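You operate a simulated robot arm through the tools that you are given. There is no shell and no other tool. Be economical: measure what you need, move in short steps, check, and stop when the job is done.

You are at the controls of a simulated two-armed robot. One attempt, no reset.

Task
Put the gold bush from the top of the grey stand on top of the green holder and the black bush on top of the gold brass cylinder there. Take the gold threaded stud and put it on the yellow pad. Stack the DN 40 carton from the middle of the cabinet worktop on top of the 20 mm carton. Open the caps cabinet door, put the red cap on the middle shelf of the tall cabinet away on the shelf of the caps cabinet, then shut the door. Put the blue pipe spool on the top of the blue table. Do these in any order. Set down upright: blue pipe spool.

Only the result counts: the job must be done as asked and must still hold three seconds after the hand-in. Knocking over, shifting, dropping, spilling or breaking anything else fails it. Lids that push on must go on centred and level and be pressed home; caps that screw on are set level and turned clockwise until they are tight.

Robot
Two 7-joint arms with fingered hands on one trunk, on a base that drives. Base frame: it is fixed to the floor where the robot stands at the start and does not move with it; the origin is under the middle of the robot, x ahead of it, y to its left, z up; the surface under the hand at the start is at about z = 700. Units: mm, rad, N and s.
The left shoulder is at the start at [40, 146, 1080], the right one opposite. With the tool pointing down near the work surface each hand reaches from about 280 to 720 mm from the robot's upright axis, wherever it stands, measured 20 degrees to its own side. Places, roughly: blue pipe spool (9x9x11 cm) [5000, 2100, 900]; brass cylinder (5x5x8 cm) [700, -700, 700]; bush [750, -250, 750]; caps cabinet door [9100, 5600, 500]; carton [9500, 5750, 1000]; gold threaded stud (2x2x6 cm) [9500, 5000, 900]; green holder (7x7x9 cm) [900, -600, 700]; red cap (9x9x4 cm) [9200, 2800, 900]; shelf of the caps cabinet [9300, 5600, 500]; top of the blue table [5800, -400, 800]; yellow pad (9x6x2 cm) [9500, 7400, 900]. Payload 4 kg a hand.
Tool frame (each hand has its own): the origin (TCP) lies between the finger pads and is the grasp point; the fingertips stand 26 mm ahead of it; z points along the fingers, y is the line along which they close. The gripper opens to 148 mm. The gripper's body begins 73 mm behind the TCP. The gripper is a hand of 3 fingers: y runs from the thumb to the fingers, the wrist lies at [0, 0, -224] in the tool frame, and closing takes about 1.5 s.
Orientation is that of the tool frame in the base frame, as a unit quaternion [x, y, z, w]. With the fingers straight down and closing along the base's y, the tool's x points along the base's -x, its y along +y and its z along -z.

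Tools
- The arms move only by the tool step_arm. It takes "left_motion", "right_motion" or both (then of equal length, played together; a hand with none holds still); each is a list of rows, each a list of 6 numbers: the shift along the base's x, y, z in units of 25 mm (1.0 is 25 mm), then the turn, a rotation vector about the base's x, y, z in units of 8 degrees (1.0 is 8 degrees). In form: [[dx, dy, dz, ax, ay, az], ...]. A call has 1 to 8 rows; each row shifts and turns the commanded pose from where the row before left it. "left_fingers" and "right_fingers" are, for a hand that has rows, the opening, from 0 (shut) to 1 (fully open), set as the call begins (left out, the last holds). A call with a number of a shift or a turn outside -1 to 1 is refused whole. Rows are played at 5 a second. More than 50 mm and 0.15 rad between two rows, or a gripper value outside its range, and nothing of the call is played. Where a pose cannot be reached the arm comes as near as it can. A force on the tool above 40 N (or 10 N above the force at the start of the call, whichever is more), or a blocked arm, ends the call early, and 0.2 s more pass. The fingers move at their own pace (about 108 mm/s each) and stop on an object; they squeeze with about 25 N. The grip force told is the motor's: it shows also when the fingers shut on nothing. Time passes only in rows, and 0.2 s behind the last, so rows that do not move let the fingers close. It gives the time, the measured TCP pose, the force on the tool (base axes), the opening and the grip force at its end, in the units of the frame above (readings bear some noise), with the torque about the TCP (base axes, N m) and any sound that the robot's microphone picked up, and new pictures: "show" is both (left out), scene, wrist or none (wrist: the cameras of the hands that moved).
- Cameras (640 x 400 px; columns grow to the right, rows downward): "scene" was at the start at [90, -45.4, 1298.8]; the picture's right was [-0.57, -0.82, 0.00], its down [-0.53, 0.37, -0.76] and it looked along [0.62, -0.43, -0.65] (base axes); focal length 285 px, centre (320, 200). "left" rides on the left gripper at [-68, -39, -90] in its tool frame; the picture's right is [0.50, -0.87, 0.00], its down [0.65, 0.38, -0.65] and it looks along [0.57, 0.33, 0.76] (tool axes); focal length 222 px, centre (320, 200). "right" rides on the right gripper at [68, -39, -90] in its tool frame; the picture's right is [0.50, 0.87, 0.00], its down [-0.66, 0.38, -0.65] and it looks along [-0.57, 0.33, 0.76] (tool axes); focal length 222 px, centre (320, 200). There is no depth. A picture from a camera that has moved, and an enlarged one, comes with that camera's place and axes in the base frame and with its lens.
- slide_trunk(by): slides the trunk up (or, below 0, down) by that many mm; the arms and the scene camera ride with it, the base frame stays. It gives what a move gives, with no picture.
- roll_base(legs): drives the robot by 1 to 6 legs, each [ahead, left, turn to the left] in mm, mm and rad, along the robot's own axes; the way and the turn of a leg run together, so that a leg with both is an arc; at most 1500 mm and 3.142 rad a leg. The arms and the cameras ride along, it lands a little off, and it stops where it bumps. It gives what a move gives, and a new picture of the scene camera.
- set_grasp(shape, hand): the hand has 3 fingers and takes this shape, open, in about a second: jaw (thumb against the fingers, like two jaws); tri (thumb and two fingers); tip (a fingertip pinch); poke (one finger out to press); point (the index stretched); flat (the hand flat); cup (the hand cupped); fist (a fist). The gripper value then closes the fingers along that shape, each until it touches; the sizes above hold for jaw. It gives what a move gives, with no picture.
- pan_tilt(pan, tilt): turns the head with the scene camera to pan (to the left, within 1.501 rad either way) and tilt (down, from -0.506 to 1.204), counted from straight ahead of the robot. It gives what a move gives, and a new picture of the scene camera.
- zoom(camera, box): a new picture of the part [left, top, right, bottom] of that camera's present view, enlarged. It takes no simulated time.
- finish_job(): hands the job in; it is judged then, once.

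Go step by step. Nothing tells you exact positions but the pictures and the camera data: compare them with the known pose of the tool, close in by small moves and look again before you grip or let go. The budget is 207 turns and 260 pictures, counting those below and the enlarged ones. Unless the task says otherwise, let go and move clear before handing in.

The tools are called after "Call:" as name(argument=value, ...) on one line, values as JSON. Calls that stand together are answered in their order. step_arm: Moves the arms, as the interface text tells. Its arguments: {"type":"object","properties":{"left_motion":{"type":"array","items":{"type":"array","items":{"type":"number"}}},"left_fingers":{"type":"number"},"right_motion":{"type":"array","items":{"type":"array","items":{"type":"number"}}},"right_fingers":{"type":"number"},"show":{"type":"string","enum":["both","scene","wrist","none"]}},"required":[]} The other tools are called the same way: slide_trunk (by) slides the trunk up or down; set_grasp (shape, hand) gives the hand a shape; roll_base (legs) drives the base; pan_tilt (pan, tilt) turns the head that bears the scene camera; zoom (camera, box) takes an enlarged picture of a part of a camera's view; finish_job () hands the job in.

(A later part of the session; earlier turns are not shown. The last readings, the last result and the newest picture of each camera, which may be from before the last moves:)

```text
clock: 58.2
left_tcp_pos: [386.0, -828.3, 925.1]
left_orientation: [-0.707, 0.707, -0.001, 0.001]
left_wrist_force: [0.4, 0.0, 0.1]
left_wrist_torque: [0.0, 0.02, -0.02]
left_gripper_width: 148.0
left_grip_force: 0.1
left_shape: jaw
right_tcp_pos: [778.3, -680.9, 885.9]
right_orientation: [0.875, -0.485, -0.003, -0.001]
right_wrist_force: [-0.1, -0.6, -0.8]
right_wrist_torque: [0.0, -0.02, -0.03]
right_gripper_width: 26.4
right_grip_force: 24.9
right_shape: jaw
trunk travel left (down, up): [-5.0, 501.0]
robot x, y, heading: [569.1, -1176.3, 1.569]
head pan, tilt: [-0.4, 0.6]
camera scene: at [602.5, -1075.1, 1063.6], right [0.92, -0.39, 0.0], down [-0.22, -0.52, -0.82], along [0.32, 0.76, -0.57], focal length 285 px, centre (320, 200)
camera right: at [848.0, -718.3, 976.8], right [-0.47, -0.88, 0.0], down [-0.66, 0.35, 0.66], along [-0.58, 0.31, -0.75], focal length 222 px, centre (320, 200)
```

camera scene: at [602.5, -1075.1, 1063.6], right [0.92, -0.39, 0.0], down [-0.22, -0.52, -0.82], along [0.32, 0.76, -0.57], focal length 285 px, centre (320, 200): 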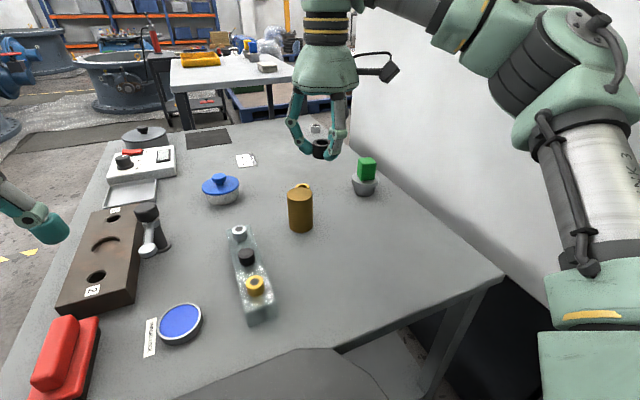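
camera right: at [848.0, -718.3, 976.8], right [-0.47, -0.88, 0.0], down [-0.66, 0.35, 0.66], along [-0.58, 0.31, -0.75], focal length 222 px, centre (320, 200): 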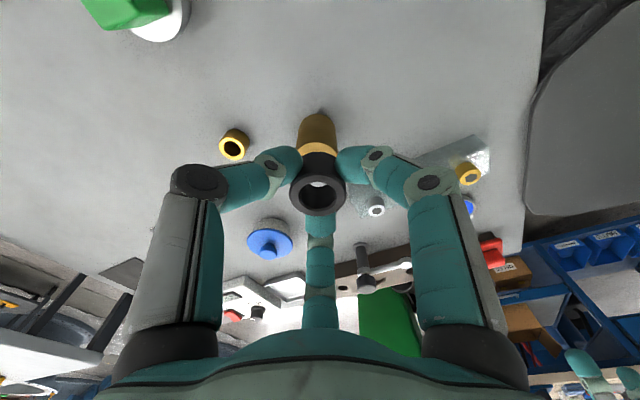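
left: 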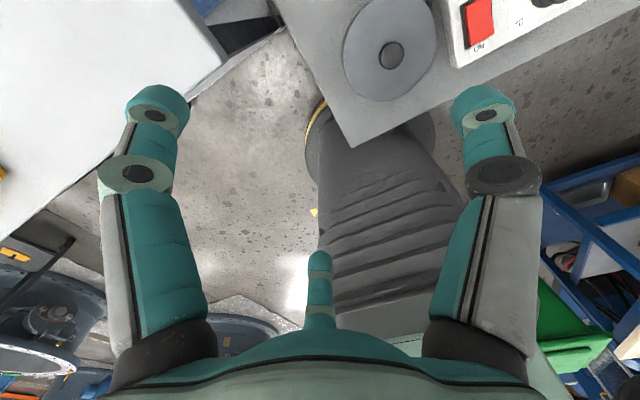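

Brass top is about (738,-648,782). I'll move over it with clearance and look.

Call:
step_arm(right_motion=[[-0.8, 0.65, -0.3, 0, 0, 0], [-0.8, 0.65, -0.5, 0, 0, 0], [0, 0, -0.8, 0, 0, 0]], show="both")

Call:
zoom(camera="scene", box=[240, 120, 400, 240])

```text
clock: 59.0
left_tcp_pos: [385.5, -826.5, 925.8]
left_orientation: [-0.707, 0.707, -0.001, 0.001]
left_wrist_force: [0.1, -0.6, -0.2]
left_wrist_torque: [-0.03, -0.01, -0.03]
left_gripper_width: 147.8
left_grip_force: 0.1
left_shape: jaw
right_tcp_pos: [769.0, -677.3, 847.3]
right_orientation: [0.874, -0.486, -0.004, 0.0]
right_wrist_force: [-0.5, -0.6, -0.8]
right_wrist_torque: [-0.03, 0.02, 0.0]
right_gripper_width: 26.2
right_grip_force: 25.4
right_shape: jaw
right hand out of reach, approached as far as the arm can: row 1, 2
trunk travel left (down, up): [-5.0, 501.0]
robot x, y, heading: [570.0, -1177.5, 1.569]
head pan, tilt: [-0.4, 0.6]
camera scene: at [602.6, -1074.8, 1063.5], right [0.92, -0.39, 0.0], down [-0.22, -0.52, -0.82], along [0.32, 0.76, -0.57], focal length 285 px, centre (320, 200)
camera right: at [839.0, -714.3, 937.6], right [-0.47, -0.88, 0.0], down [-0.66, 0.35, 0.66], along [-0.58, 0.31, -0.75], focal length 222 px, centre (320, 200)
```

scene: 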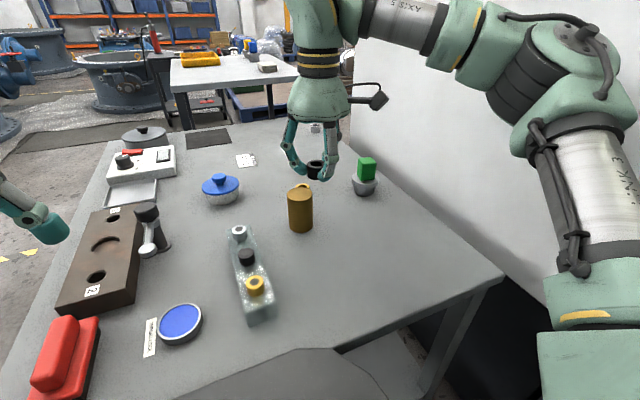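
right: 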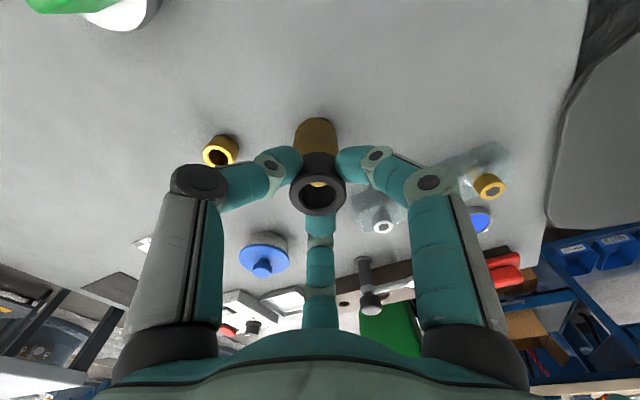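

```text
3.33 times, centred on (320, 180) of scene
camera zoom: at [602.6, -1074.8, 1063.5], right [0.92, -0.39, 0.0], down [-0.22, -0.52, -0.82], along [0.32, 0.76, -0.57], focal length 950 px, centre (320, 267)
```

zoom: 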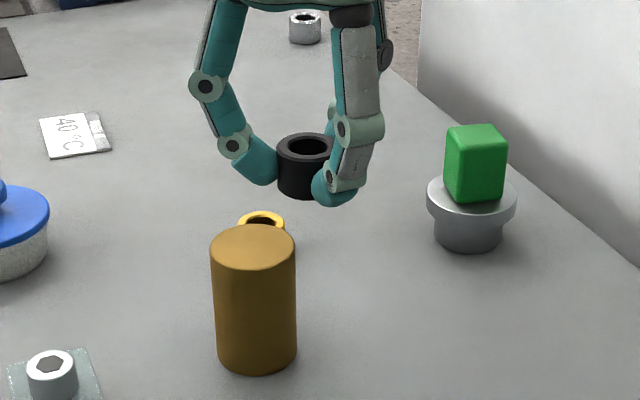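

The hand can't come further inward from here, so I'll shift the base 70 mm to the left and adjust.

Call:
roll_base(legs=[[0, 70, 0]])

Call:
step_arm(right_motion=[[0.8, 0.6, 0, 0, 0, 0], [0.8, 0.6, 0, 0, 0, 0]], show="wrist")

Call:
zoom(camera="scene", box=[240, 120, 400, 240])

```text
clock: 60.0
left_tcp_pos: [314.4, -827.0, 925.7]
left_orientation: [0.708, -0.707, 0.001, -0.002]
left_wrist_force: [-0.6, 0.2, -0.2]
left_wrist_torque: [0.01, -0.02, 0.01]
left_gripper_width: 148.0
left_grip_force: 0.0
left_shape: jaw
right_tcp_pos: [698.3, -676.5, 848.3]
right_orientation: [0.874, -0.485, -0.003, 0.0]
right_wrist_force: [-1.1, 0.1, -0.2]
right_wrist_torque: [-0.01, -0.04, -0.01]
right_gripper_width: 26.3
right_grip_force: 25.0
right_shape: jaw
trunk travel left (down, up): [-5.0, 501.0]
robot x, y, heading: [499.8, -1181.5, 1.569]
head pan, tilt: [-0.4, 0.6]
camera scene: at [531.6, -1074.9, 1063.6], right [0.92, -0.39, 0.0], down [-0.22, -0.52, -0.83], along [0.32, 0.76, -0.56], focal length 285 px, centre (320, 200)
```

scene: 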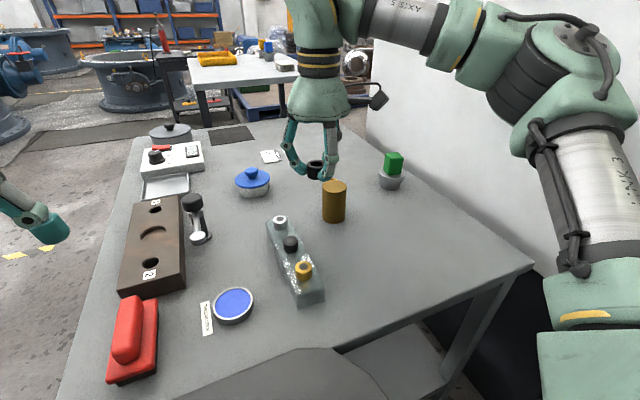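

```text
clock: 60.6
left_tcp_pos: [315.7, -826.7, 924.2]
left_orientation: [0.709, -0.706, 0.001, 0.0]
left_wrist_force: [-0.1, -0.2, -0.3]
left_wrist_torque: [0.0, -0.01, 0.0]
left_gripper_width: 148.0
left_grip_force: 0.1
left_shape: jaw
right_tcp_pos: [737.2, -647.3, 848.1]
right_orientation: [0.875, -0.485, -0.003, 0.0]
right_wrist_force: [0.7, 0.5, -0.6]
right_wrist_torque: [0.01, -0.01, -0.01]
right_gripper_width: 26.6
right_grip_force: 25.3
right_shape: jaw
trunk travel left (down, up): [-5.0, 501.0]
robot x, y, heading: [499.7, -1177.3, 1.57]
head pan, tilt: [-0.4, 0.6]
camera right: at [808.3, -684.0, 938.8], right [-0.47, -0.88, 0.0], down [-0.66, 0.35, 0.66], along [-0.58, 0.31, -0.75], focal length 222 px, centre (320, 200)
```

right: 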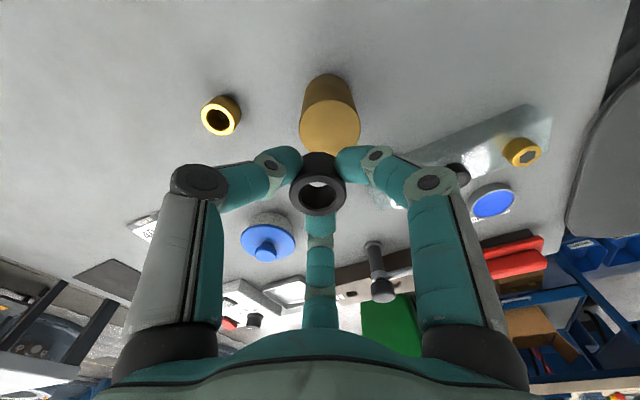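

```text
3.33 times, centred on (320, 180) of scene
camera zoom: at [533.3, -1074.6, 1063.5], right [0.92, -0.39, 0.0], down [-0.22, -0.52, -0.82], along [0.32, 0.76, -0.57], focal length 950 px, centre (320, 267)
```

zoom: 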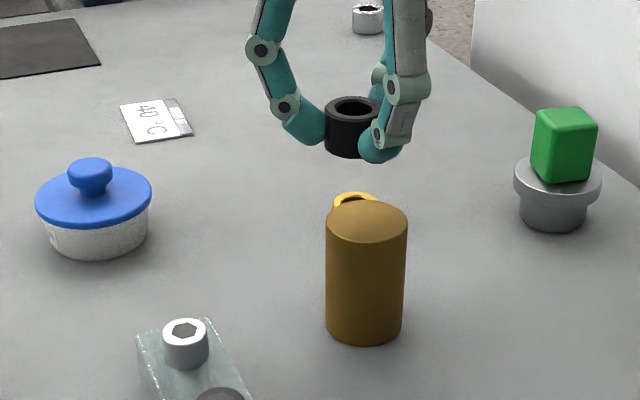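

Consistent estimates put the brass top centre at (740,-656), z≈772. I'll shift there, go partly down, and check.

Call:
step_arm(right_motion=[[0.12, -0.36, 0, 0, 0, 0], [0, 0, -0.7, 0, 0, 0], [0, 0, -0.5, 0, 0, 0]], show="wrist")

Call:
zoom(camera="scene", box=[280, 140, 380, 220])

```text
clock: 61.4
left_tcp_pos: [316.1, -827.3, 925.4]
left_orientation: [0.708, -0.706, 0.0, 0.0]
left_wrist_force: [-0.3, 0.1, -0.1]
left_wrist_torque: [-0.02, 0.01, 0.02]
left_gripper_width: 147.9
left_grip_force: 0.0
left_shape: jaw
right_tcp_pos: [740.7, -654.2, 816.3]
right_orientation: [0.874, -0.485, -0.005, 0.0]
right_wrist_force: [-0.2, 0.0, -1.9]
right_wrist_torque: [0.0, -0.02, -0.04]
right_gripper_width: 26.4
right_grip_force: 24.6
right_shape: jaw
trunk travel left (down, up): [-5.0, 501.0]
robot x, y, heading: [500.3, -1182.2, 1.572]
head pan, tilt: [-0.4, 0.6]
camera right: at [810.3, -692.9, 907.4], right [-0.47, -0.88, 0.0], down [-0.66, 0.35, 0.66], along [-0.58, 0.31, -0.75], focal length 222 px, centre (320, 200)
```

right: 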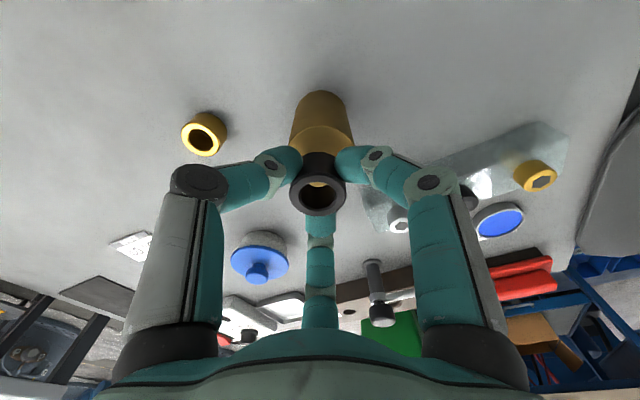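

```text
5.00 times, centred on (330, 180) of scene
camera zoom: at [532.9, -1075.0, 1063.5], right [0.92, -0.39, 0.0], down [-0.22, -0.52, -0.82], along [0.32, 0.76, -0.57], focal length 1425 px, centre (270, 300)
```

zoom: 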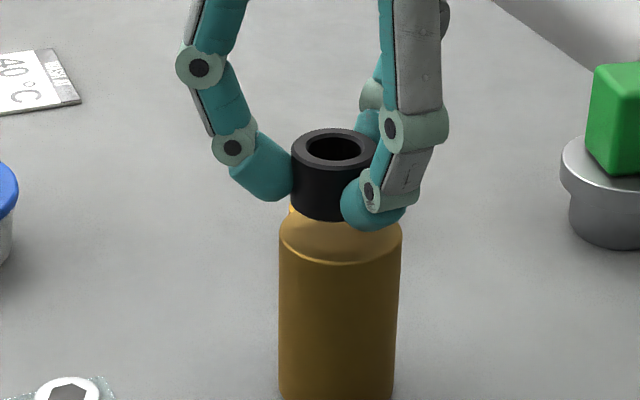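

Nearly centred with a gap of about 14 mm. Nudge 2 mm and lower gently.

Call:
step_arm(right_motion=[[0.08, -0.04, -0.2, 0, 0, 0], [0, 0, -0.2, 0, 0, 0], [0, 0, -0.04, 0, 0, 0]], show="none")

Call:
zoom(camera="scene", box=[280, 140, 380, 220])

```text
clock: 62.2
left_tcp_pos: [314.7, -827.3, 926.1]
left_orientation: [0.708, -0.707, 0.001, 0.0]
left_wrist_force: [0.1, -0.3, 0.1]
left_wrist_torque: [0.0, -0.04, -0.02]
left_gripper_width: 148.0
left_grip_force: 0.0
left_shape: jaw
right_tcp_pos: [743.5, -656.8, 805.1]
right_orientation: [0.875, -0.485, -0.003, -0.001]
right_wrist_force: [0.5, -0.6, 4.4]
right_wrist_torque: [0.03, 0.0, -0.01]
right_gripper_width: 26.4
right_grip_force: 25.1
right_shape: jaw
trunk travel left (down, up): [-5.0, 501.0]
robot x, y, heading: [502.2, -1182.8, 1.576]
head pan, tilt: [-0.4, 0.6]
```

```text
5.00 times, centred on (330, 180) of scene
camera zoom: at [532.7, -1075.2, 1063.6], right [0.92, -0.39, 0.0], down [-0.22, -0.52, -0.83], along [0.32, 0.76, -0.56], focal length 1425 px, centre (270, 300)
```

zoom: 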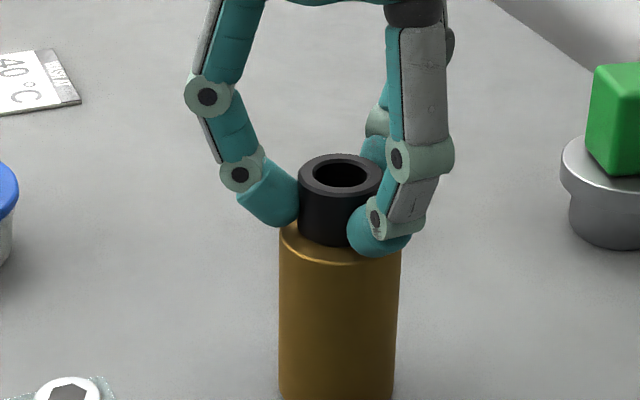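

Contact, and the bush is centred on the brass. Releasing and rising.

Call:
step_arm(right_motion=[[0, 0, 0, 0, 0, 0], [0, 0, 0, 0, 0, 0], [0, 0, 0, 0, 0, 0], [0, 0, 1, 0, 0, 0], [0, 0, 1, 0, 0, 0], [0, 0, 1, 0, 0, 0]], right_fingers=0.5, show="both")

```text
clock: 63.6
left_tcp_pos: [314.8, -827.0, 926.4]
left_orientation: [0.708, -0.706, 0.0, 0.0]
left_wrist_force: [-0.4, 0.0, 0.5]
left_wrist_torque: [-0.01, 0.01, 0.01]
left_gripper_width: 147.9
left_grip_force: 0.1
left_shape: jaw
right_tcp_pos: [744.6, -656.5, 880.6]
right_orientation: [0.875, -0.485, -0.002, 0.0]
right_wrist_force: [0.3, -0.3, 0.8]
right_wrist_torque: [0.01, 0.01, 0.01]
right_gripper_width: 73.8
right_grip_force: 0.0
right_shape: jaw
trunk travel left (down, up): [-5.0, 501.0]
robot x, y, heading: [495.8, -1178.4, 1.572]
head pan, tilt: [-0.4, 0.6]
camera scene: at [532.9, -1074.8, 1063.5], right [0.92, -0.39, 0.0], down [-0.22, -0.52, -0.82], along [0.32, 0.76, -0.57], focal length 285 px, centre (320, 200)
camera right: at [813.4, -692.8, 971.4], right [-0.47, -0.88, 0.0], down [-0.66, 0.35, 0.66], along [-0.58, 0.31, -0.75], focal length 222 px, centre (320, 200)
```

scene: 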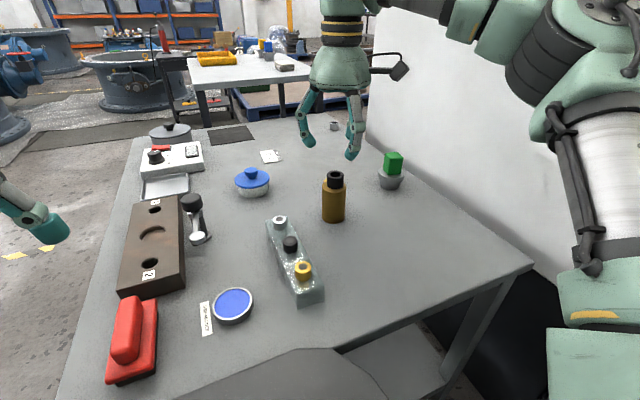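
right: 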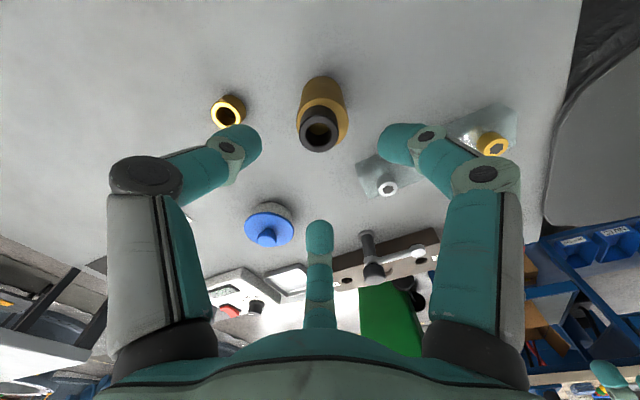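

The black bush stands on the brass cylinder. Next I move over the gold bush at about (782,-557).

Call:
step_arm(right_motion=[[0.5, 1, 0, 0, 0, 0], [0.5, 1, 0, 0, 0, 0], [0.5, 1, 0, 0, 0, 0], [0, 1, -1, 0, 0, 0], [0, 0, -1, 0, 0, 0], [0, 0, -1, 0, 0, 0], [0, 0, -1, 0, 0, 0]], show="both")

```text
clock: 65.2
left_tcp_pos: [315.1, -826.4, 925.5]
left_orientation: [0.708, -0.706, 0.001, 0.0]
left_wrist_force: [0.1, 0.2, 0.0]
left_wrist_torque: [-0.02, -0.01, -0.02]
left_gripper_width: 147.8
left_grip_force: 0.0
left_shape: jaw
right_tcp_pos: [772.2, -624.0, 798.9]
right_orientation: [0.874, -0.486, -0.004, -0.001]
right_wrist_force: [0.3, 0.4, 0.0]
right_wrist_torque: [-0.03, -0.01, -0.01]
right_gripper_width: 73.9
right_grip_force: 0.0
right_shape: jaw
right hand out of reach, approached as far as the arm can: row 1, 2, 3, 4
trunk travel left (down, up): [-5.0, 501.0]
robot x, y, heading: [499.7, -1177.2, 1.567]
head pan, tilt: [-0.4, 0.6]
camera scene: at [533.0, -1074.7, 1063.5], right [0.92, -0.39, 0.0], down [-0.22, -0.52, -0.82], along [0.32, 0.76, -0.57], focal length 285 px, centre (320, 200)
camera right: at [841.7, -660.9, 890.0], right [-0.47, -0.88, 0.0], down [-0.66, 0.35, 0.66], along [-0.58, 0.31, -0.75], focal length 222 px, centre (320, 200)
```

scene: 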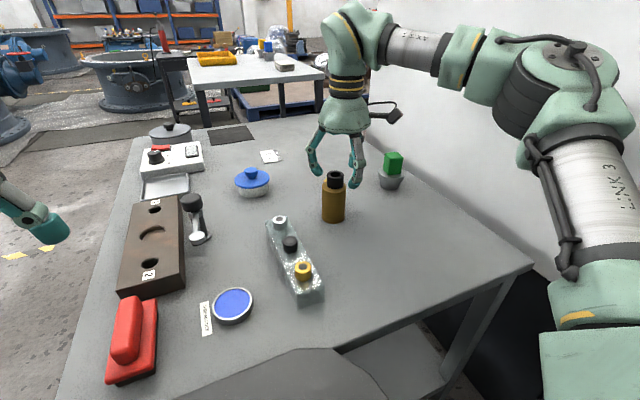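
right: 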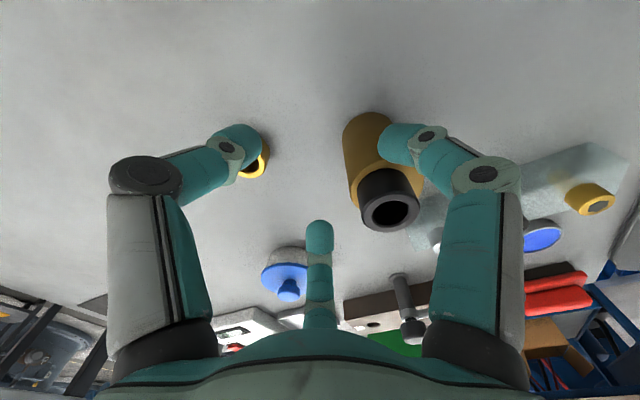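

I'm near the reach limit and close to the brass, so I'll rise straight up and shift the base 70 mm right.

Call:
step_arm(right_motion=[[0, 0, 1, 0, 0, 0], [0, 0, 1, 0, 0, 0], [0, 0, 1, 0, 0, 0], [0, 0, 0.2, 0, 0, 0]], show="none")

Call:
roll_base(legs=[[0, -70, 0]])

```text
clock: 66.2
left_tcp_pos: [315.5, -828.1, 925.3]
left_orientation: [0.707, -0.707, 0.001, 0.0]
left_wrist_force: [-0.1, 0.5, 0.0]
left_wrist_torque: [0.03, 0.01, 0.03]
left_gripper_width: 147.7
left_grip_force: 0.0
left_shape: jaw
right_tcp_pos: [770.9, -627.6, 877.2]
right_orientation: [0.874, -0.486, -0.007, -0.001]
right_wrist_force: [-0.1, 0.2, -0.6]
right_wrist_torque: [0.01, 0.03, 0.0]
right_gripper_width: 73.9
right_grip_force: 0.1
right_shape: jaw
trunk travel left (down, up): [-5.0, 501.0]
robot x, y, heading: [497.3, -1179.6, 1.569]
head pan, tilt: [-0.4, 0.6]
```

```text
clock: 67.2
left_tcp_pos: [386.9, -827.9, 927.0]
left_orientation: [-0.707, 0.707, 0.0, 0.0]
left_wrist_force: [0.8, 0.1, -0.6]
left_wrist_torque: [0.02, 0.04, -0.03]
left_gripper_width: 148.1
left_grip_force: 0.0
left_shape: jaw
right_tcp_pos: [844.7, -627.8, 877.0]
right_orientation: [0.872, -0.489, -0.008, 0.0]
right_wrist_force: [0.3, -0.6, 0.1]
right_wrist_torque: [-0.01, 0.09, -0.01]
right_gripper_width: 74.0
right_grip_force: 0.0
right_shape: jaw
trunk travel left (down, up): [-5.0, 501.0]
robot x, y, heading: [569.9, -1182.8, 1.568]
head pan, tilt: [-0.4, 0.6]
camera scene: at [605.2, -1075.1, 1063.5], right [0.92, -0.39, 0.0], down [-0.22, -0.52, -0.82], along [0.32, 0.76, -0.57], focal length 285 px, centre (320, 200)
```

scene: 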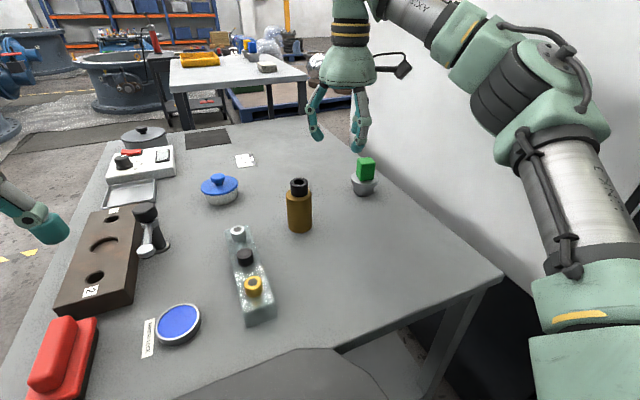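

Moving to (800,-600) and descending in the gap, then toward the gold bush.

Call:
step_arm(right_motion=[[-0.9, 0.6, 0, 0, 0, 0], [-0.9, 0.6, -0.5, 0, 0, 0], [0, 0, -1, 0, 0, 0], [0, 0, -1, 0, 0, 0], [0, 0, -1, 0, 0, 0], [-0.2, 0.8, -0.7, 0, 0, 0], [-0.4, 0.7, 0, 0, 0, 0]], right_fingers=0.42, show="wrist")

```text
clock: 68.8
left_tcp_pos: [388.1, -827.5, 925.4]
left_orientation: [0.707, -0.707, 0.001, -0.001]
left_wrist_force: [0.3, 0.3, 0.2]
left_wrist_torque: [0.01, 0.02, 0.04]
left_gripper_width: 148.0
left_grip_force: 0.1
left_shape: jaw
right_tcp_pos: [835.0, -597.5, 785.8]
right_orientation: [0.873, -0.488, -0.008, 0.0]
right_wrist_force: [-0.8, 0.2, -0.2]
right_wrist_torque: [0.02, 0.0, 0.02]
right_gripper_width: 62.4
right_grip_force: 0.0
right_shape: jaw
right hand out of reach, approached as far as the arm can: row 1, 2, 7
trunk travel left (down, up): [-5.0, 501.0]
robot x, y, heading: [565.0, -1177.1, 1.569]
head pan, tilt: [-0.4, 0.6]
camera right: at [904.3, -635.3, 875.4], right [-0.48, -0.88, 0.0], down [-0.66, 0.36, 0.67], along [-0.58, 0.32, -0.75], focal length 222 px, centre (320, 200)
```

right: 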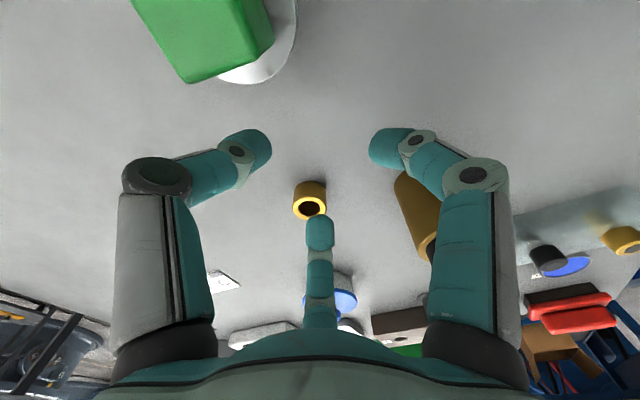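

The gold bush is at about (785,-558). Continuing to lower then inward.

Call:
step_arm(right_motion=[[0, 0, -0.8, 0, 0, 0], [-0.5, 0.4, 0, 0, 0, 0], [-0.5, 0.4, 0, 0, 0, 0], [-0.5, 0.4, 0, 0, 0, 0], [-0.5, 0.4, 0, 0, 0, 0]], show="wrist")

```text
clock: 70.0
left_tcp_pos: [386.0, -827.0, 926.3]
left_orientation: [-0.707, 0.707, 0.0, 0.001]
left_wrist_force: [0.9, 0.2, -0.6]
left_wrist_torque: [0.02, 0.0, -0.03]
left_gripper_width: 147.7
left_grip_force: 0.0
left_shape: jaw
right_tcp_pos: [820.1, -600.5, 760.6]
right_orientation: [0.873, -0.487, -0.007, -0.001]
right_wrist_force: [0.0, -0.5, -0.1]
right_wrist_torque: [-0.01, 0.05, 0.02]
right_gripper_width: 62.6
right_grip_force: 0.0
right_shape: jaw
right hand out of reach, approached as far as the arm can: row 2, 3, 4, 5
trunk travel left (down, up): [-5.0, 501.0]
robot x, y, heading: [569.2, -1177.5, 1.57]
head pan, tilt: [-0.4, 0.6]
camera right: at [889.6, -639.1, 850.9], right [-0.47, -0.88, 0.0], down [-0.66, 0.35, 0.66], along [-0.58, 0.32, -0.75], focal length 222 px, centre (320, 200)
```

right: 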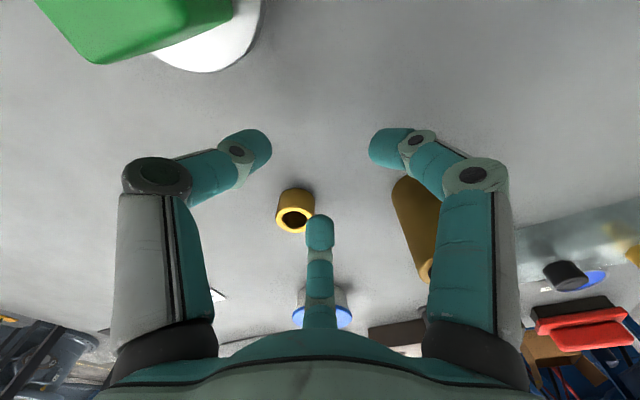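

I'm at an inward limit; rotating the base left by 0.2 rad will put the bush more to my right. Rise first, then rotate.

Call:
step_arm(right_motion=[[0, 0, 1, 0, 0, 0], [0, 0, 1, 0, 0, 0], [0, 0, 1, 0, 0, 0], [0, 0, 1, 0, 0, 0], [0, 0, 1, 0, 0, 0]], show="none")

Call:
roll_base(legs=[[0, 0, 0.2]])

```text
clock: 71.2
left_tcp_pos: [387.6, -827.2, 925.9]
left_orientation: [0.707, -0.707, 0.001, -0.001]
left_wrist_force: [0.6, -0.8, 0.0]
left_wrist_torque: [0.02, 0.01, 0.01]
left_gripper_width: 147.8
left_grip_force: 0.0
left_shape: jaw
right_tcp_pos: [841.9, -633.6, 885.1]
right_orientation: [0.873, -0.488, -0.006, 0.0]
right_wrist_force: [0.1, 0.2, 0.9]
right_wrist_torque: [0.0, -0.03, -0.01]
right_gripper_width: 62.5
right_grip_force: 0.1
right_shape: jaw
right hand out of reach, approached as far as the arm can: row 1, 2, 3, 4, 5
trunk travel left (down, up): [-5.0, 501.0]
robot x, y, heading: [567.5, -1178.5, 1.572]
head pan, tilt: [-0.4, 0.6]
```

```text
clock: 72.3
left_tcp_pos: [321.6, -869.0, 925.3]
left_orientation: [0.773, -0.634, 0.0, -0.001]
left_wrist_force: [0.1, 0.3, 0.7]
left_wrist_torque: [-0.01, 0.0, 0.0]
left_gripper_width: 147.9
left_grip_force: 0.0
left_shape: jaw
right_tcp_pos: [729.5, -590.8, 883.6]
right_orientation: [0.917, -0.399, -0.006, 0.0]
right_wrist_force: [-1.0, -0.7, -0.1]
right_wrist_torque: [0.02, -0.04, -0.02]
right_gripper_width: 62.3
right_grip_force: 0.1
right_shape: jaw
trunk travel left (down, up): [-5.0, 501.0]
robot x, y, heading: [568.4, -1177.8, 1.761]
head pan, tilt: [-0.4, 0.6]
camera scene: at [583.2, -1070.4, 1063.6], right [0.98, -0.2, 0.0], down [-0.11, -0.55, -0.82], along [0.17, 0.81, -0.57], focal length 285 px, centre (320, 200)
```

scene: 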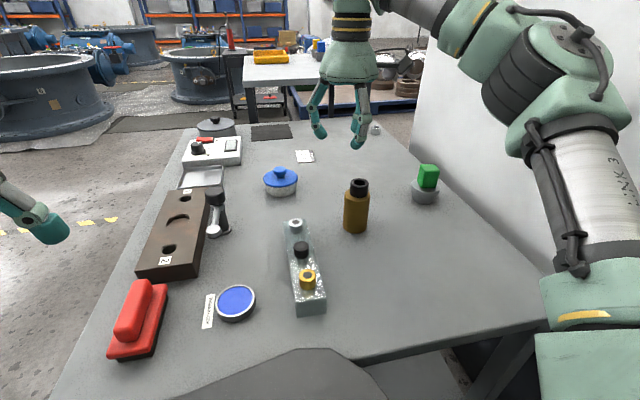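

Now moving over the gold bush from this side.

Call:
step_arm(right_motion=[[0.4, 0.7, 0, 0, 0, 0], [0.9, 0.4, 0, 0, 0, 0], [0.9, 0.2, -0.5, 0, 0, 0], [0, 0, -1, 0, 0, 0], [0, 0, -1, 0, 0, 0], [0, 0, -1, 0, 0, 0]], show="wrist")

```text
clock: 73.8
left_tcp_pos: [320.2, -868.6, 925.2]
left_orientation: [0.773, -0.634, 0.0, -0.001]
left_wrist_force: [0.2, 0.4, -0.1]
left_wrist_torque: [0.01, 0.02, 0.01]
left_gripper_width: 148.0
left_grip_force: 0.1
left_shape: jaw
right_tcp_pos: [782.3, -560.7, 794.0]
right_orientation: [0.917, -0.4, -0.006, 0.0]
right_wrist_force: [0.7, 0.5, -0.3]
right_wrist_torque: [-0.02, 0.01, 0.0]
right_gripper_width: 62.8
right_grip_force: 0.1
right_shape: jaw
right hand out of reach, approached as far as the arm can: row 1
trunk travel left (down, up): [-5.0, 501.0]
robot x, y, heading: [570.3, -1180.0, 1.765]
head pan, tilt: [-0.4, 0.6]
camera right: at [858.2, -585.3, 883.0], right [-0.29, -0.96, 0.0], down [-0.71, 0.22, 0.66], along [-0.63, 0.2, -0.75], focal length 222 px, centre (320, 200)
```

right: 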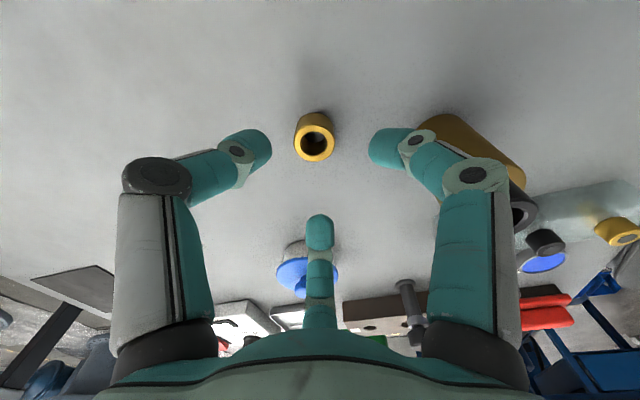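

The gold bush is centred under the hand, but one finger points at the brass. I'll yaw 25° so the brass lies between fingers, then lower.

Call:
step_arm(right_motion=[[0, 0.1, 0, 0, 0, 0.8], [0, 0, 0, 0, 0, 0.8], [0, 0, 0, 0, 0, 0.8], [0, 0, 0, 0, 0, 0.7], [0, 0, -0.8, 0, 0, 0]], show="wrist")

```text
clock: 75.0
left_tcp_pos: [320.7, -868.3, 925.6]
left_orientation: [0.773, -0.634, 0.001, -0.001]
left_wrist_force: [0.1, 0.1, 0.4]
left_wrist_torque: [0.03, -0.01, 0.0]
left_gripper_width: 147.7
left_grip_force: 0.0
left_shape: jaw
right_tcp_pos: [784.0, -558.5, 773.3]
right_orientation: [0.981, -0.192, -0.006, 0.002]
right_wrist_force: [1.0, -0.1, -0.2]
right_wrist_torque: [-0.01, 0.02, -0.03]
right_gripper_width: 62.4
right_grip_force: 0.1
right_shape: jaw
trunk travel left (down, up): [-5.0, 501.0]
robot x, y, heading: [569.4, -1180.0, 1.765]
head pan, tilt: [-0.4, 0.6]
camera right: at [863.2, -548.5, 863.7], right [0.14, -0.99, 0.0], down [-0.74, -0.1, 0.66], along [-0.66, -0.09, -0.75], focal length 222 px, centre (320, 200)
```

right: 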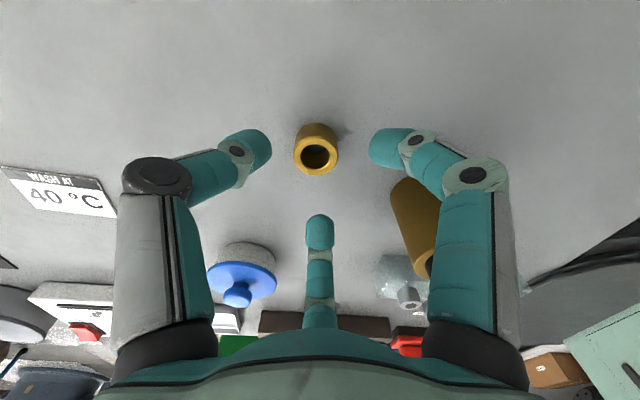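

Aligned; the brass is clear between the fingers. Lowering to grasp height and closing.

Call:
step_arm(right_motion=[[0, 0, -0.9, 0, 0, 0], [0, 0, -0.8, 0, 0, 0]], show="wrist")

Call:
zoom(camera="scene", box=[290, 120, 450, 240])

```text
clock: 75.5
left_tcp_pos: [321.7, -870.0, 926.2]
left_orientation: [0.774, -0.634, 0.0, 0.0]
left_wrist_force: [0.7, -0.6, -0.7]
left_wrist_torque: [-0.03, 0.02, -0.01]
left_gripper_width: 147.9
left_grip_force: 0.0
left_shape: jaw
right_tcp_pos: [785.5, -558.5, 732.2]
right_orientation: [0.981, -0.193, -0.006, 0.001]
right_wrist_force: [-0.2, 0.1, -0.4]
right_wrist_torque: [-0.02, 0.0, 0.0]
right_gripper_width: 62.4
right_grip_force: 0.1
right_shape: jaw
trunk travel left (down, up): [-5.0, 501.0]
robot x, y, heading: [569.1, -1180.3, 1.765]
head pan, tilt: [-0.4, 0.6]
camera right: at [864.0, -549.3, 822.3], right [0.13, -0.99, 0.0], down [-0.74, -0.1, 0.66], along [-0.66, -0.09, -0.75], focal length 222 px, centre (320, 200)
```

right: 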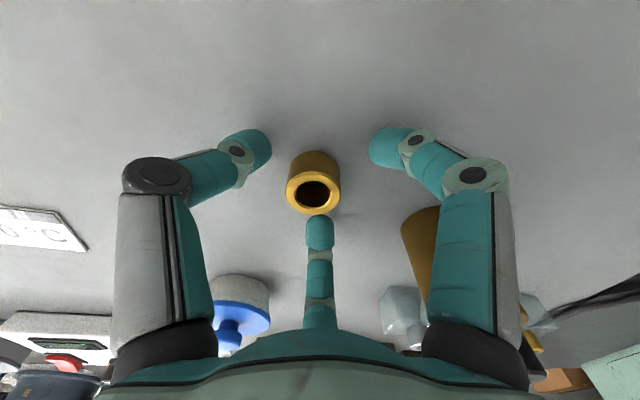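

```text
3.33 times, centred on (370, 180) of scene
camera zoom: at [583.5, -1070.2, 1063.5], right [0.98, -0.2, 0.0], down [-0.11, -0.55, -0.82], along [0.17, 0.81, -0.57], focal length 950 px, centre (153, 267)
```

zoom: 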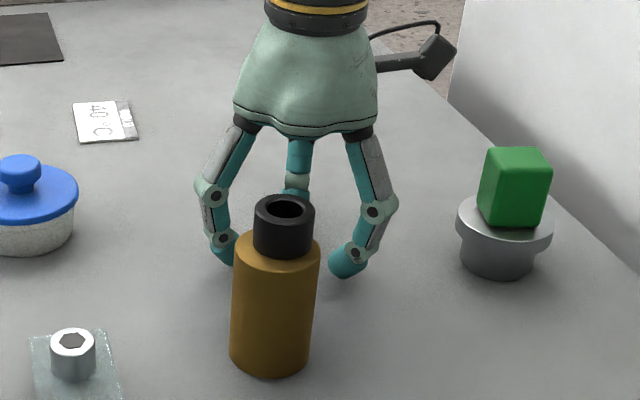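

Closing on the gold bush.

Call:
step_arm(right_motion=[[-0.08, 0.05, -0.05, 0, 0, 0], [0, 0, 0, 0, 0, 0], [0, 0, 0, 0, 0, 0], [0, 0, 0, 0, 0, 0], [0, 0, 0, 0, 0, 0], [0, 0, 0, 0, 0, 0], [0, 0, 0, 0, 0, 0]], right_fingers=0, show="none")

Call:
step_arm(right_motion=[[0, 0, 1, 0, 0, 0], [0, 0, 1, 0, 0, 0], [0, 0, 1, 0, 0, 0], [0, 0, 1, 0, 0, 0], [0, 0, 0.8, 0, 0, 0]], show="both")

```text
clock: 77.2
left_tcp_pos: [322.0, -869.1, 925.3]
left_orientation: [0.774, -0.634, 0.001, 0.0]
left_wrist_force: [0.0, -0.5, 0.1]
left_wrist_torque: [0.0, 0.01, 0.0]
left_gripper_width: 147.9
left_grip_force: 0.0
left_shape: jaw
right_tcp_pos: [784.1, -558.6, 730.0]
right_orientation: [0.981, -0.194, -0.006, 0.002]
right_wrist_force: [-0.3, 0.6, -0.1]
right_wrist_torque: [0.03, 0.02, 0.0]
right_gripper_width: 27.7
right_grip_force: 25.0
right_shape: jaw
trunk travel left (down, up): [-5.0, 501.0]
robot x, y, heading: [569.2, -1179.2, 1.767]
head pan, tilt: [-0.4, 0.6]
```

```text
clock: 78.3
left_tcp_pos: [321.2, -869.3, 925.9]
left_orientation: [0.773, -0.634, 0.0, -0.001]
left_wrist_force: [0.5, -1.2, 0.2]
left_wrist_torque: [0.01, -0.01, 0.03]
left_gripper_width: 147.9
left_grip_force: 0.0
left_shape: jaw
right_tcp_pos: [782.0, -556.7, 850.9]
right_orientation: [0.981, -0.193, -0.007, 0.001]
right_wrist_force: [0.2, 0.1, -0.4]
right_wrist_torque: [0.0, 0.0, 0.0]
right_gripper_width: 27.7
right_grip_force: 24.5
right_shape: jaw
trunk travel left (down, up): [-5.0, 501.0]
robot x, y, heading: [565.9, -1178.0, 1.767]
head pan, tilt: [-0.4, 0.6]
camera scene: at [583.5, -1070.3, 1063.5], right [0.98, -0.2, 0.0], down [-0.11, -0.55, -0.82], along [0.17, 0.81, -0.57], focal length 285 px, centre (320, 200)
camera right: at [861.3, -547.0, 940.5], right [0.13, -0.99, 0.0], down [-0.74, -0.1, 0.66], along [-0.66, -0.09, -0.75], focal length 222 px, centre (320, 200)
```

scene: 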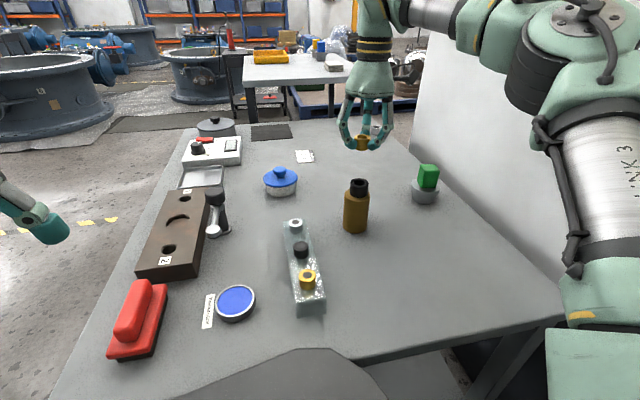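
right: 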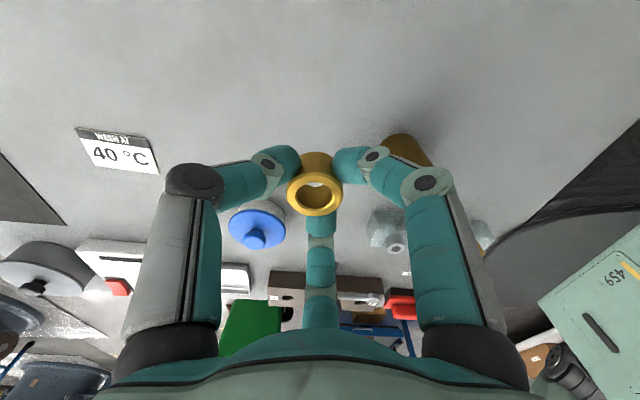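

Gold bush held. Rotating the base back by 0.2 rad brings it nearly over the green holder.

Call:
roll_base(legs=[[0, 0, -0.2]])

Call:
step_arm(right_motion=[[0, 0, 0, 0, 0, 0]], show="wrist")

Call:
zoom(camera="scene", box=[320, 100, 440, 210])

```text
clock: 79.5
left_tcp_pos: [386.3, -827.8, 926.3]
left_orientation: [0.707, -0.707, 0.001, -0.001]
left_wrist_force: [-0.1, 0.0, -0.2]
left_wrist_torque: [0.0, 0.02, -0.01]
left_gripper_width: 147.8
left_grip_force: 0.0
left_shape: jaw
right_tcp_pos: [900.0, -610.8, 850.0]
right_orientation: [0.958, -0.288, -0.006, 0.0]
right_wrist_force: [-1.3, -0.1, -1.0]
right_wrist_torque: [-0.01, -0.01, 0.0]
right_gripper_width: 27.9
right_grip_force: 25.0
right_shape: jaw
trunk travel left (down, up): [-5.0, 501.0]
robot x, y, heading: [570.4, -1182.3, 1.571]
head pan, tilt: [-0.4, 0.6]
camera scene: at [604.3, -1075.0, 1063.5], right [0.92, -0.39, 0.0], down [-0.22, -0.52, -0.82], along [0.32, 0.76, -0.57], focal length 285 px, centre (320, 200)
```

scene: 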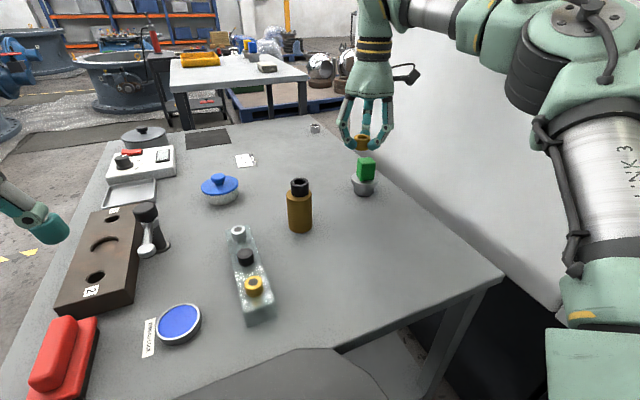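

```text
clock: 79.9
left_tcp_pos: [386.5, -827.1, 924.9]
left_orientation: [-0.707, 0.708, -0.001, 0.001]
left_wrist_force: [0.3, -0.1, 0.1]
left_wrist_torque: [0.0, 0.01, -0.01]
left_gripper_width: 147.7
left_grip_force: 0.1
left_shape: jaw
right_tcp_pos: [899.7, -609.6, 849.9]
right_orientation: [0.958, -0.288, -0.006, 0.001]
right_wrist_force: [0.4, -0.3, -1.1]
right_wrist_torque: [0.01, -0.01, 0.02]
right_gripper_width: 27.7
right_grip_force: 25.1
right_shape: jaw
trunk travel left (down, up): [-5.0, 501.0]
robot x, y, heading: [569.1, -1178.2, 1.565]
head pan, tilt: [-0.4, 0.6]
camera right: at [979.0, -616.0, 940.2], right [-0.06, -1.0, 0.0], down [-0.75, 0.05, 0.66], along [-0.66, 0.04, -0.75], focal length 222 px, centre (320, 200)
```

right: 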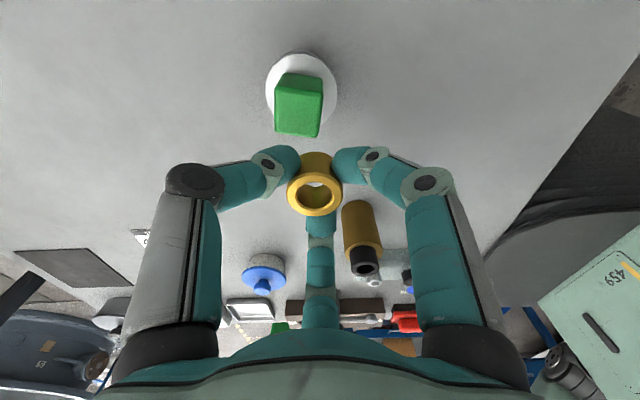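

```text
3.64 times, centred on (380, 155) of scene
camera zoom: at [604.1, -1075.0, 1063.5], right [0.92, -0.39, 0.0], down [-0.22, -0.52, -0.82], along [0.32, 0.76, -0.57], focal length 1036 px, centre (102, 364)
```

zoom: 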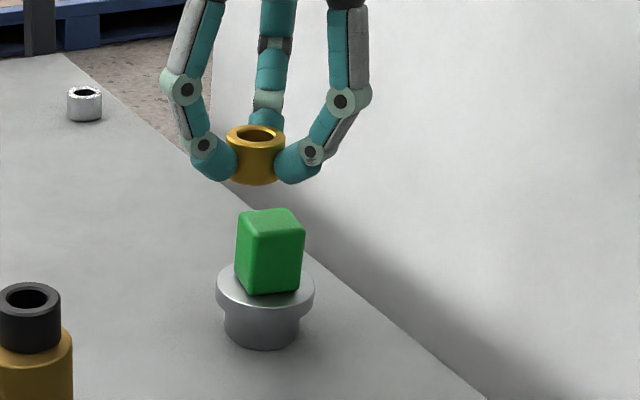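

Zooming on the green block to see its top face.

Call:
zoom(camera="right", box=[240, 40, 400, 220])

```text
2.22 times, centred on (320, 130) of right
camera zoom: at [979.0, -616.0, 940.2], right [-0.06, -1.0, 0.0], down [-0.75, 0.05, 0.66], along [-0.66, 0.04, -0.75], focal length 494 px, centre (320, 356)
```

zoom: 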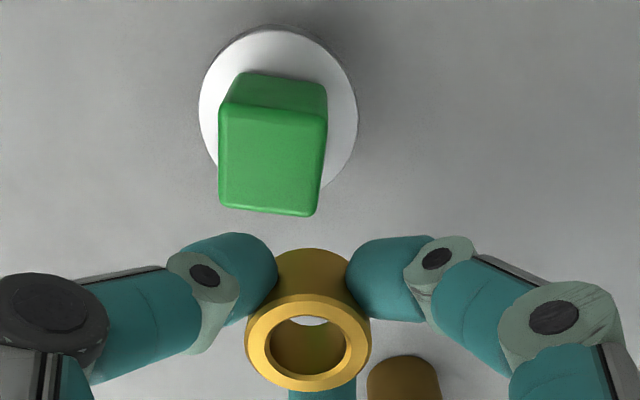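

The green top centre is at (923,-598), z≈785. I'll move over it and descend to 10 mm above.

Call:
step_arm(right_motion=[[0.93, 0.48, 0, 0, 0, 0], [0, 0, -0.5, 0, 0, 0], [0, 0, -0.4, 0, 0, 0]], show="wrist")

Call:
zoom(camera="scene", box=[320, 110, 420, 200])

```text
clock: 80.7
left_tcp_pos: [387.1, -826.5, 925.3]
left_orientation: [-0.707, 0.707, 0.0, 0.001]
left_wrist_force: [0.5, 0.2, 0.2]
left_wrist_torque: [0.02, -0.05, 0.0]
left_gripper_width: 147.8
left_grip_force: 0.1
left_shape: jaw
right_tcp_pos: [923.1, -597.9, 827.6]
right_orientation: [0.958, -0.288, -0.007, 0.002]
right_wrist_force: [-0.4, 0.2, -1.5]
right_wrist_torque: [-0.03, 0.0, 0.0]
right_gripper_width: 27.6
right_grip_force: 25.3
right_shape: jaw
trunk travel left (down, up): [-5.0, 501.0]
robot x, y, heading: [567.3, -1177.5, 1.569]
head pan, tilt: [-0.4, 0.6]
camera right: at [1001.9, -603.5, 917.1], right [-0.06, -1.0, 0.0], down [-0.75, 0.05, 0.66], along [-0.66, 0.04, -0.75], focal length 222 px, centre (320, 200)
```

right: 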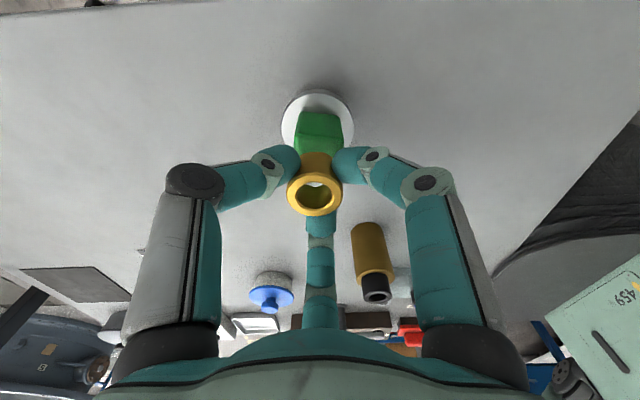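

```text
4.44 times, centred on (370, 155) of scene
camera zoom: at [604.2, -1074.8, 1063.5], right [0.92, -0.39, 0.0], down [-0.22, -0.52, -0.82], along [0.32, 0.76, -0.57], focal length 1266 px, centre (98, 400)
```

zoom: 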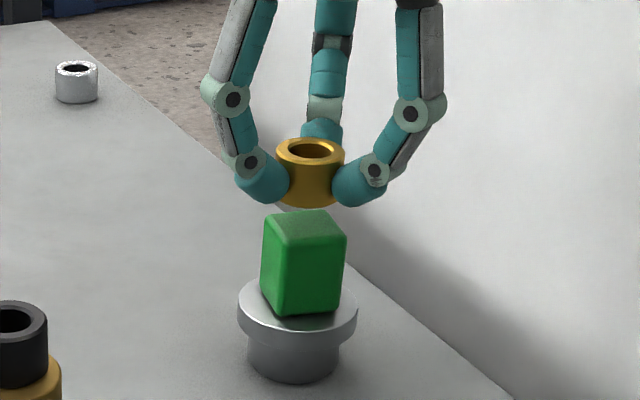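

Well centred; nudge 2 mm and lower to contact.

Call:
step_arm(right_motion=[[-0.07, 0.02, -0.24, 0, 0, 0], [0, 0, -0.2, 0, 0, 0], [0, 0, -0.06, 0, 0, 0]], show="none")

Call:
zoom(camera="scene", box=[320, 110, 420, 200])

```text
clock: 81.5
left_tcp_pos: [386.6, -826.0, 925.0]
left_orientation: [-0.707, 0.707, -0.001, 0.001]
left_wrist_force: [0.5, 0.1, 1.0]
left_wrist_torque: [-0.01, -0.05, -0.03]
left_gripper_width: 147.9
left_grip_force: 0.0
left_shape: jaw
right_tcp_pos: [921.1, -596.3, 813.9]
right_orientation: [0.958, -0.288, -0.006, 0.001]
right_wrist_force: [0.4, -0.2, -1.4]
right_wrist_torque: [-0.01, 0.04, -0.03]
right_gripper_width: 27.8
right_grip_force: 25.5
right_shape: jaw
trunk travel left (down, up): [-5.0, 501.0]
robot x, y, heading: [568.5, -1182.2, 1.568]
head pan, tilt: [-0.4, 0.6]
```

```text
4.44 times, centred on (370, 155) of scene
camera zoom: at [604.1, -1075.0, 1063.5], right [0.92, -0.39, 0.0], down [-0.22, -0.52, -0.82], along [0.32, 0.76, -0.57], focal length 1266 px, centre (98, 400)
```

zoom: 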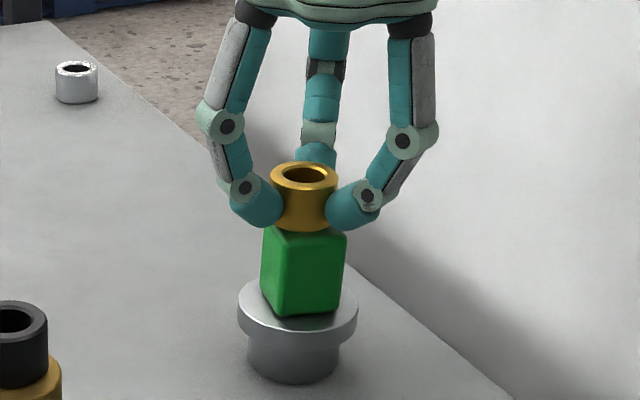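

No contact yet; continue down in small steps.

Call:
step_arm(right_motion=[[0, 0, -0.08, 0, 0, 0], [0, 0, -0.06, 0, 0, 0]], show="none")

Call:
zoom(camera="scene", box=[330, 130, 410, 190])

```text
clock: 82.1
left_tcp_pos: [385.4, -827.1, 925.2]
left_orientation: [-0.707, 0.708, 0.0, 0.001]
left_wrist_force: [-0.2, 0.4, 0.0]
left_wrist_torque: [0.02, 0.0, 0.0]
left_gripper_width: 148.0
left_grip_force: 0.1
left_shape: jaw
right_tcp_pos: [922.2, -597.5, 811.3]
right_orientation: [0.958, -0.288, -0.007, -0.001]
right_wrist_force: [-0.5, 0.5, 2.4]
right_wrist_torque: [0.01, -0.02, 0.01]
right_gripper_width: 27.7
right_grip_force: 24.5
right_shape: jaw
trunk travel left (down, up): [-5.0, 501.0]
robot x, y, heading: [570.2, -1182.9, 1.571]
head pan, tilt: [-0.4, 0.6]
```

```text
6.67 times, centred on (370, 160) of scene
camera zoom: at [603.7, -1075.3, 1063.6], right [0.92, -0.39, 0.0], down [-0.22, -0.52, -0.83], along [0.32, 0.76, -0.56], focal length 1900 px, centre (-13, 467)
```

zoom: 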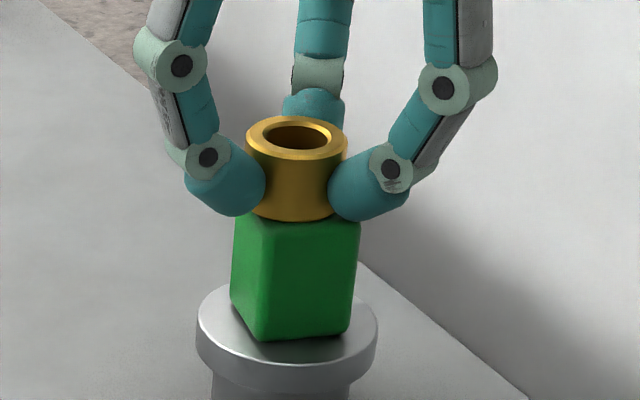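

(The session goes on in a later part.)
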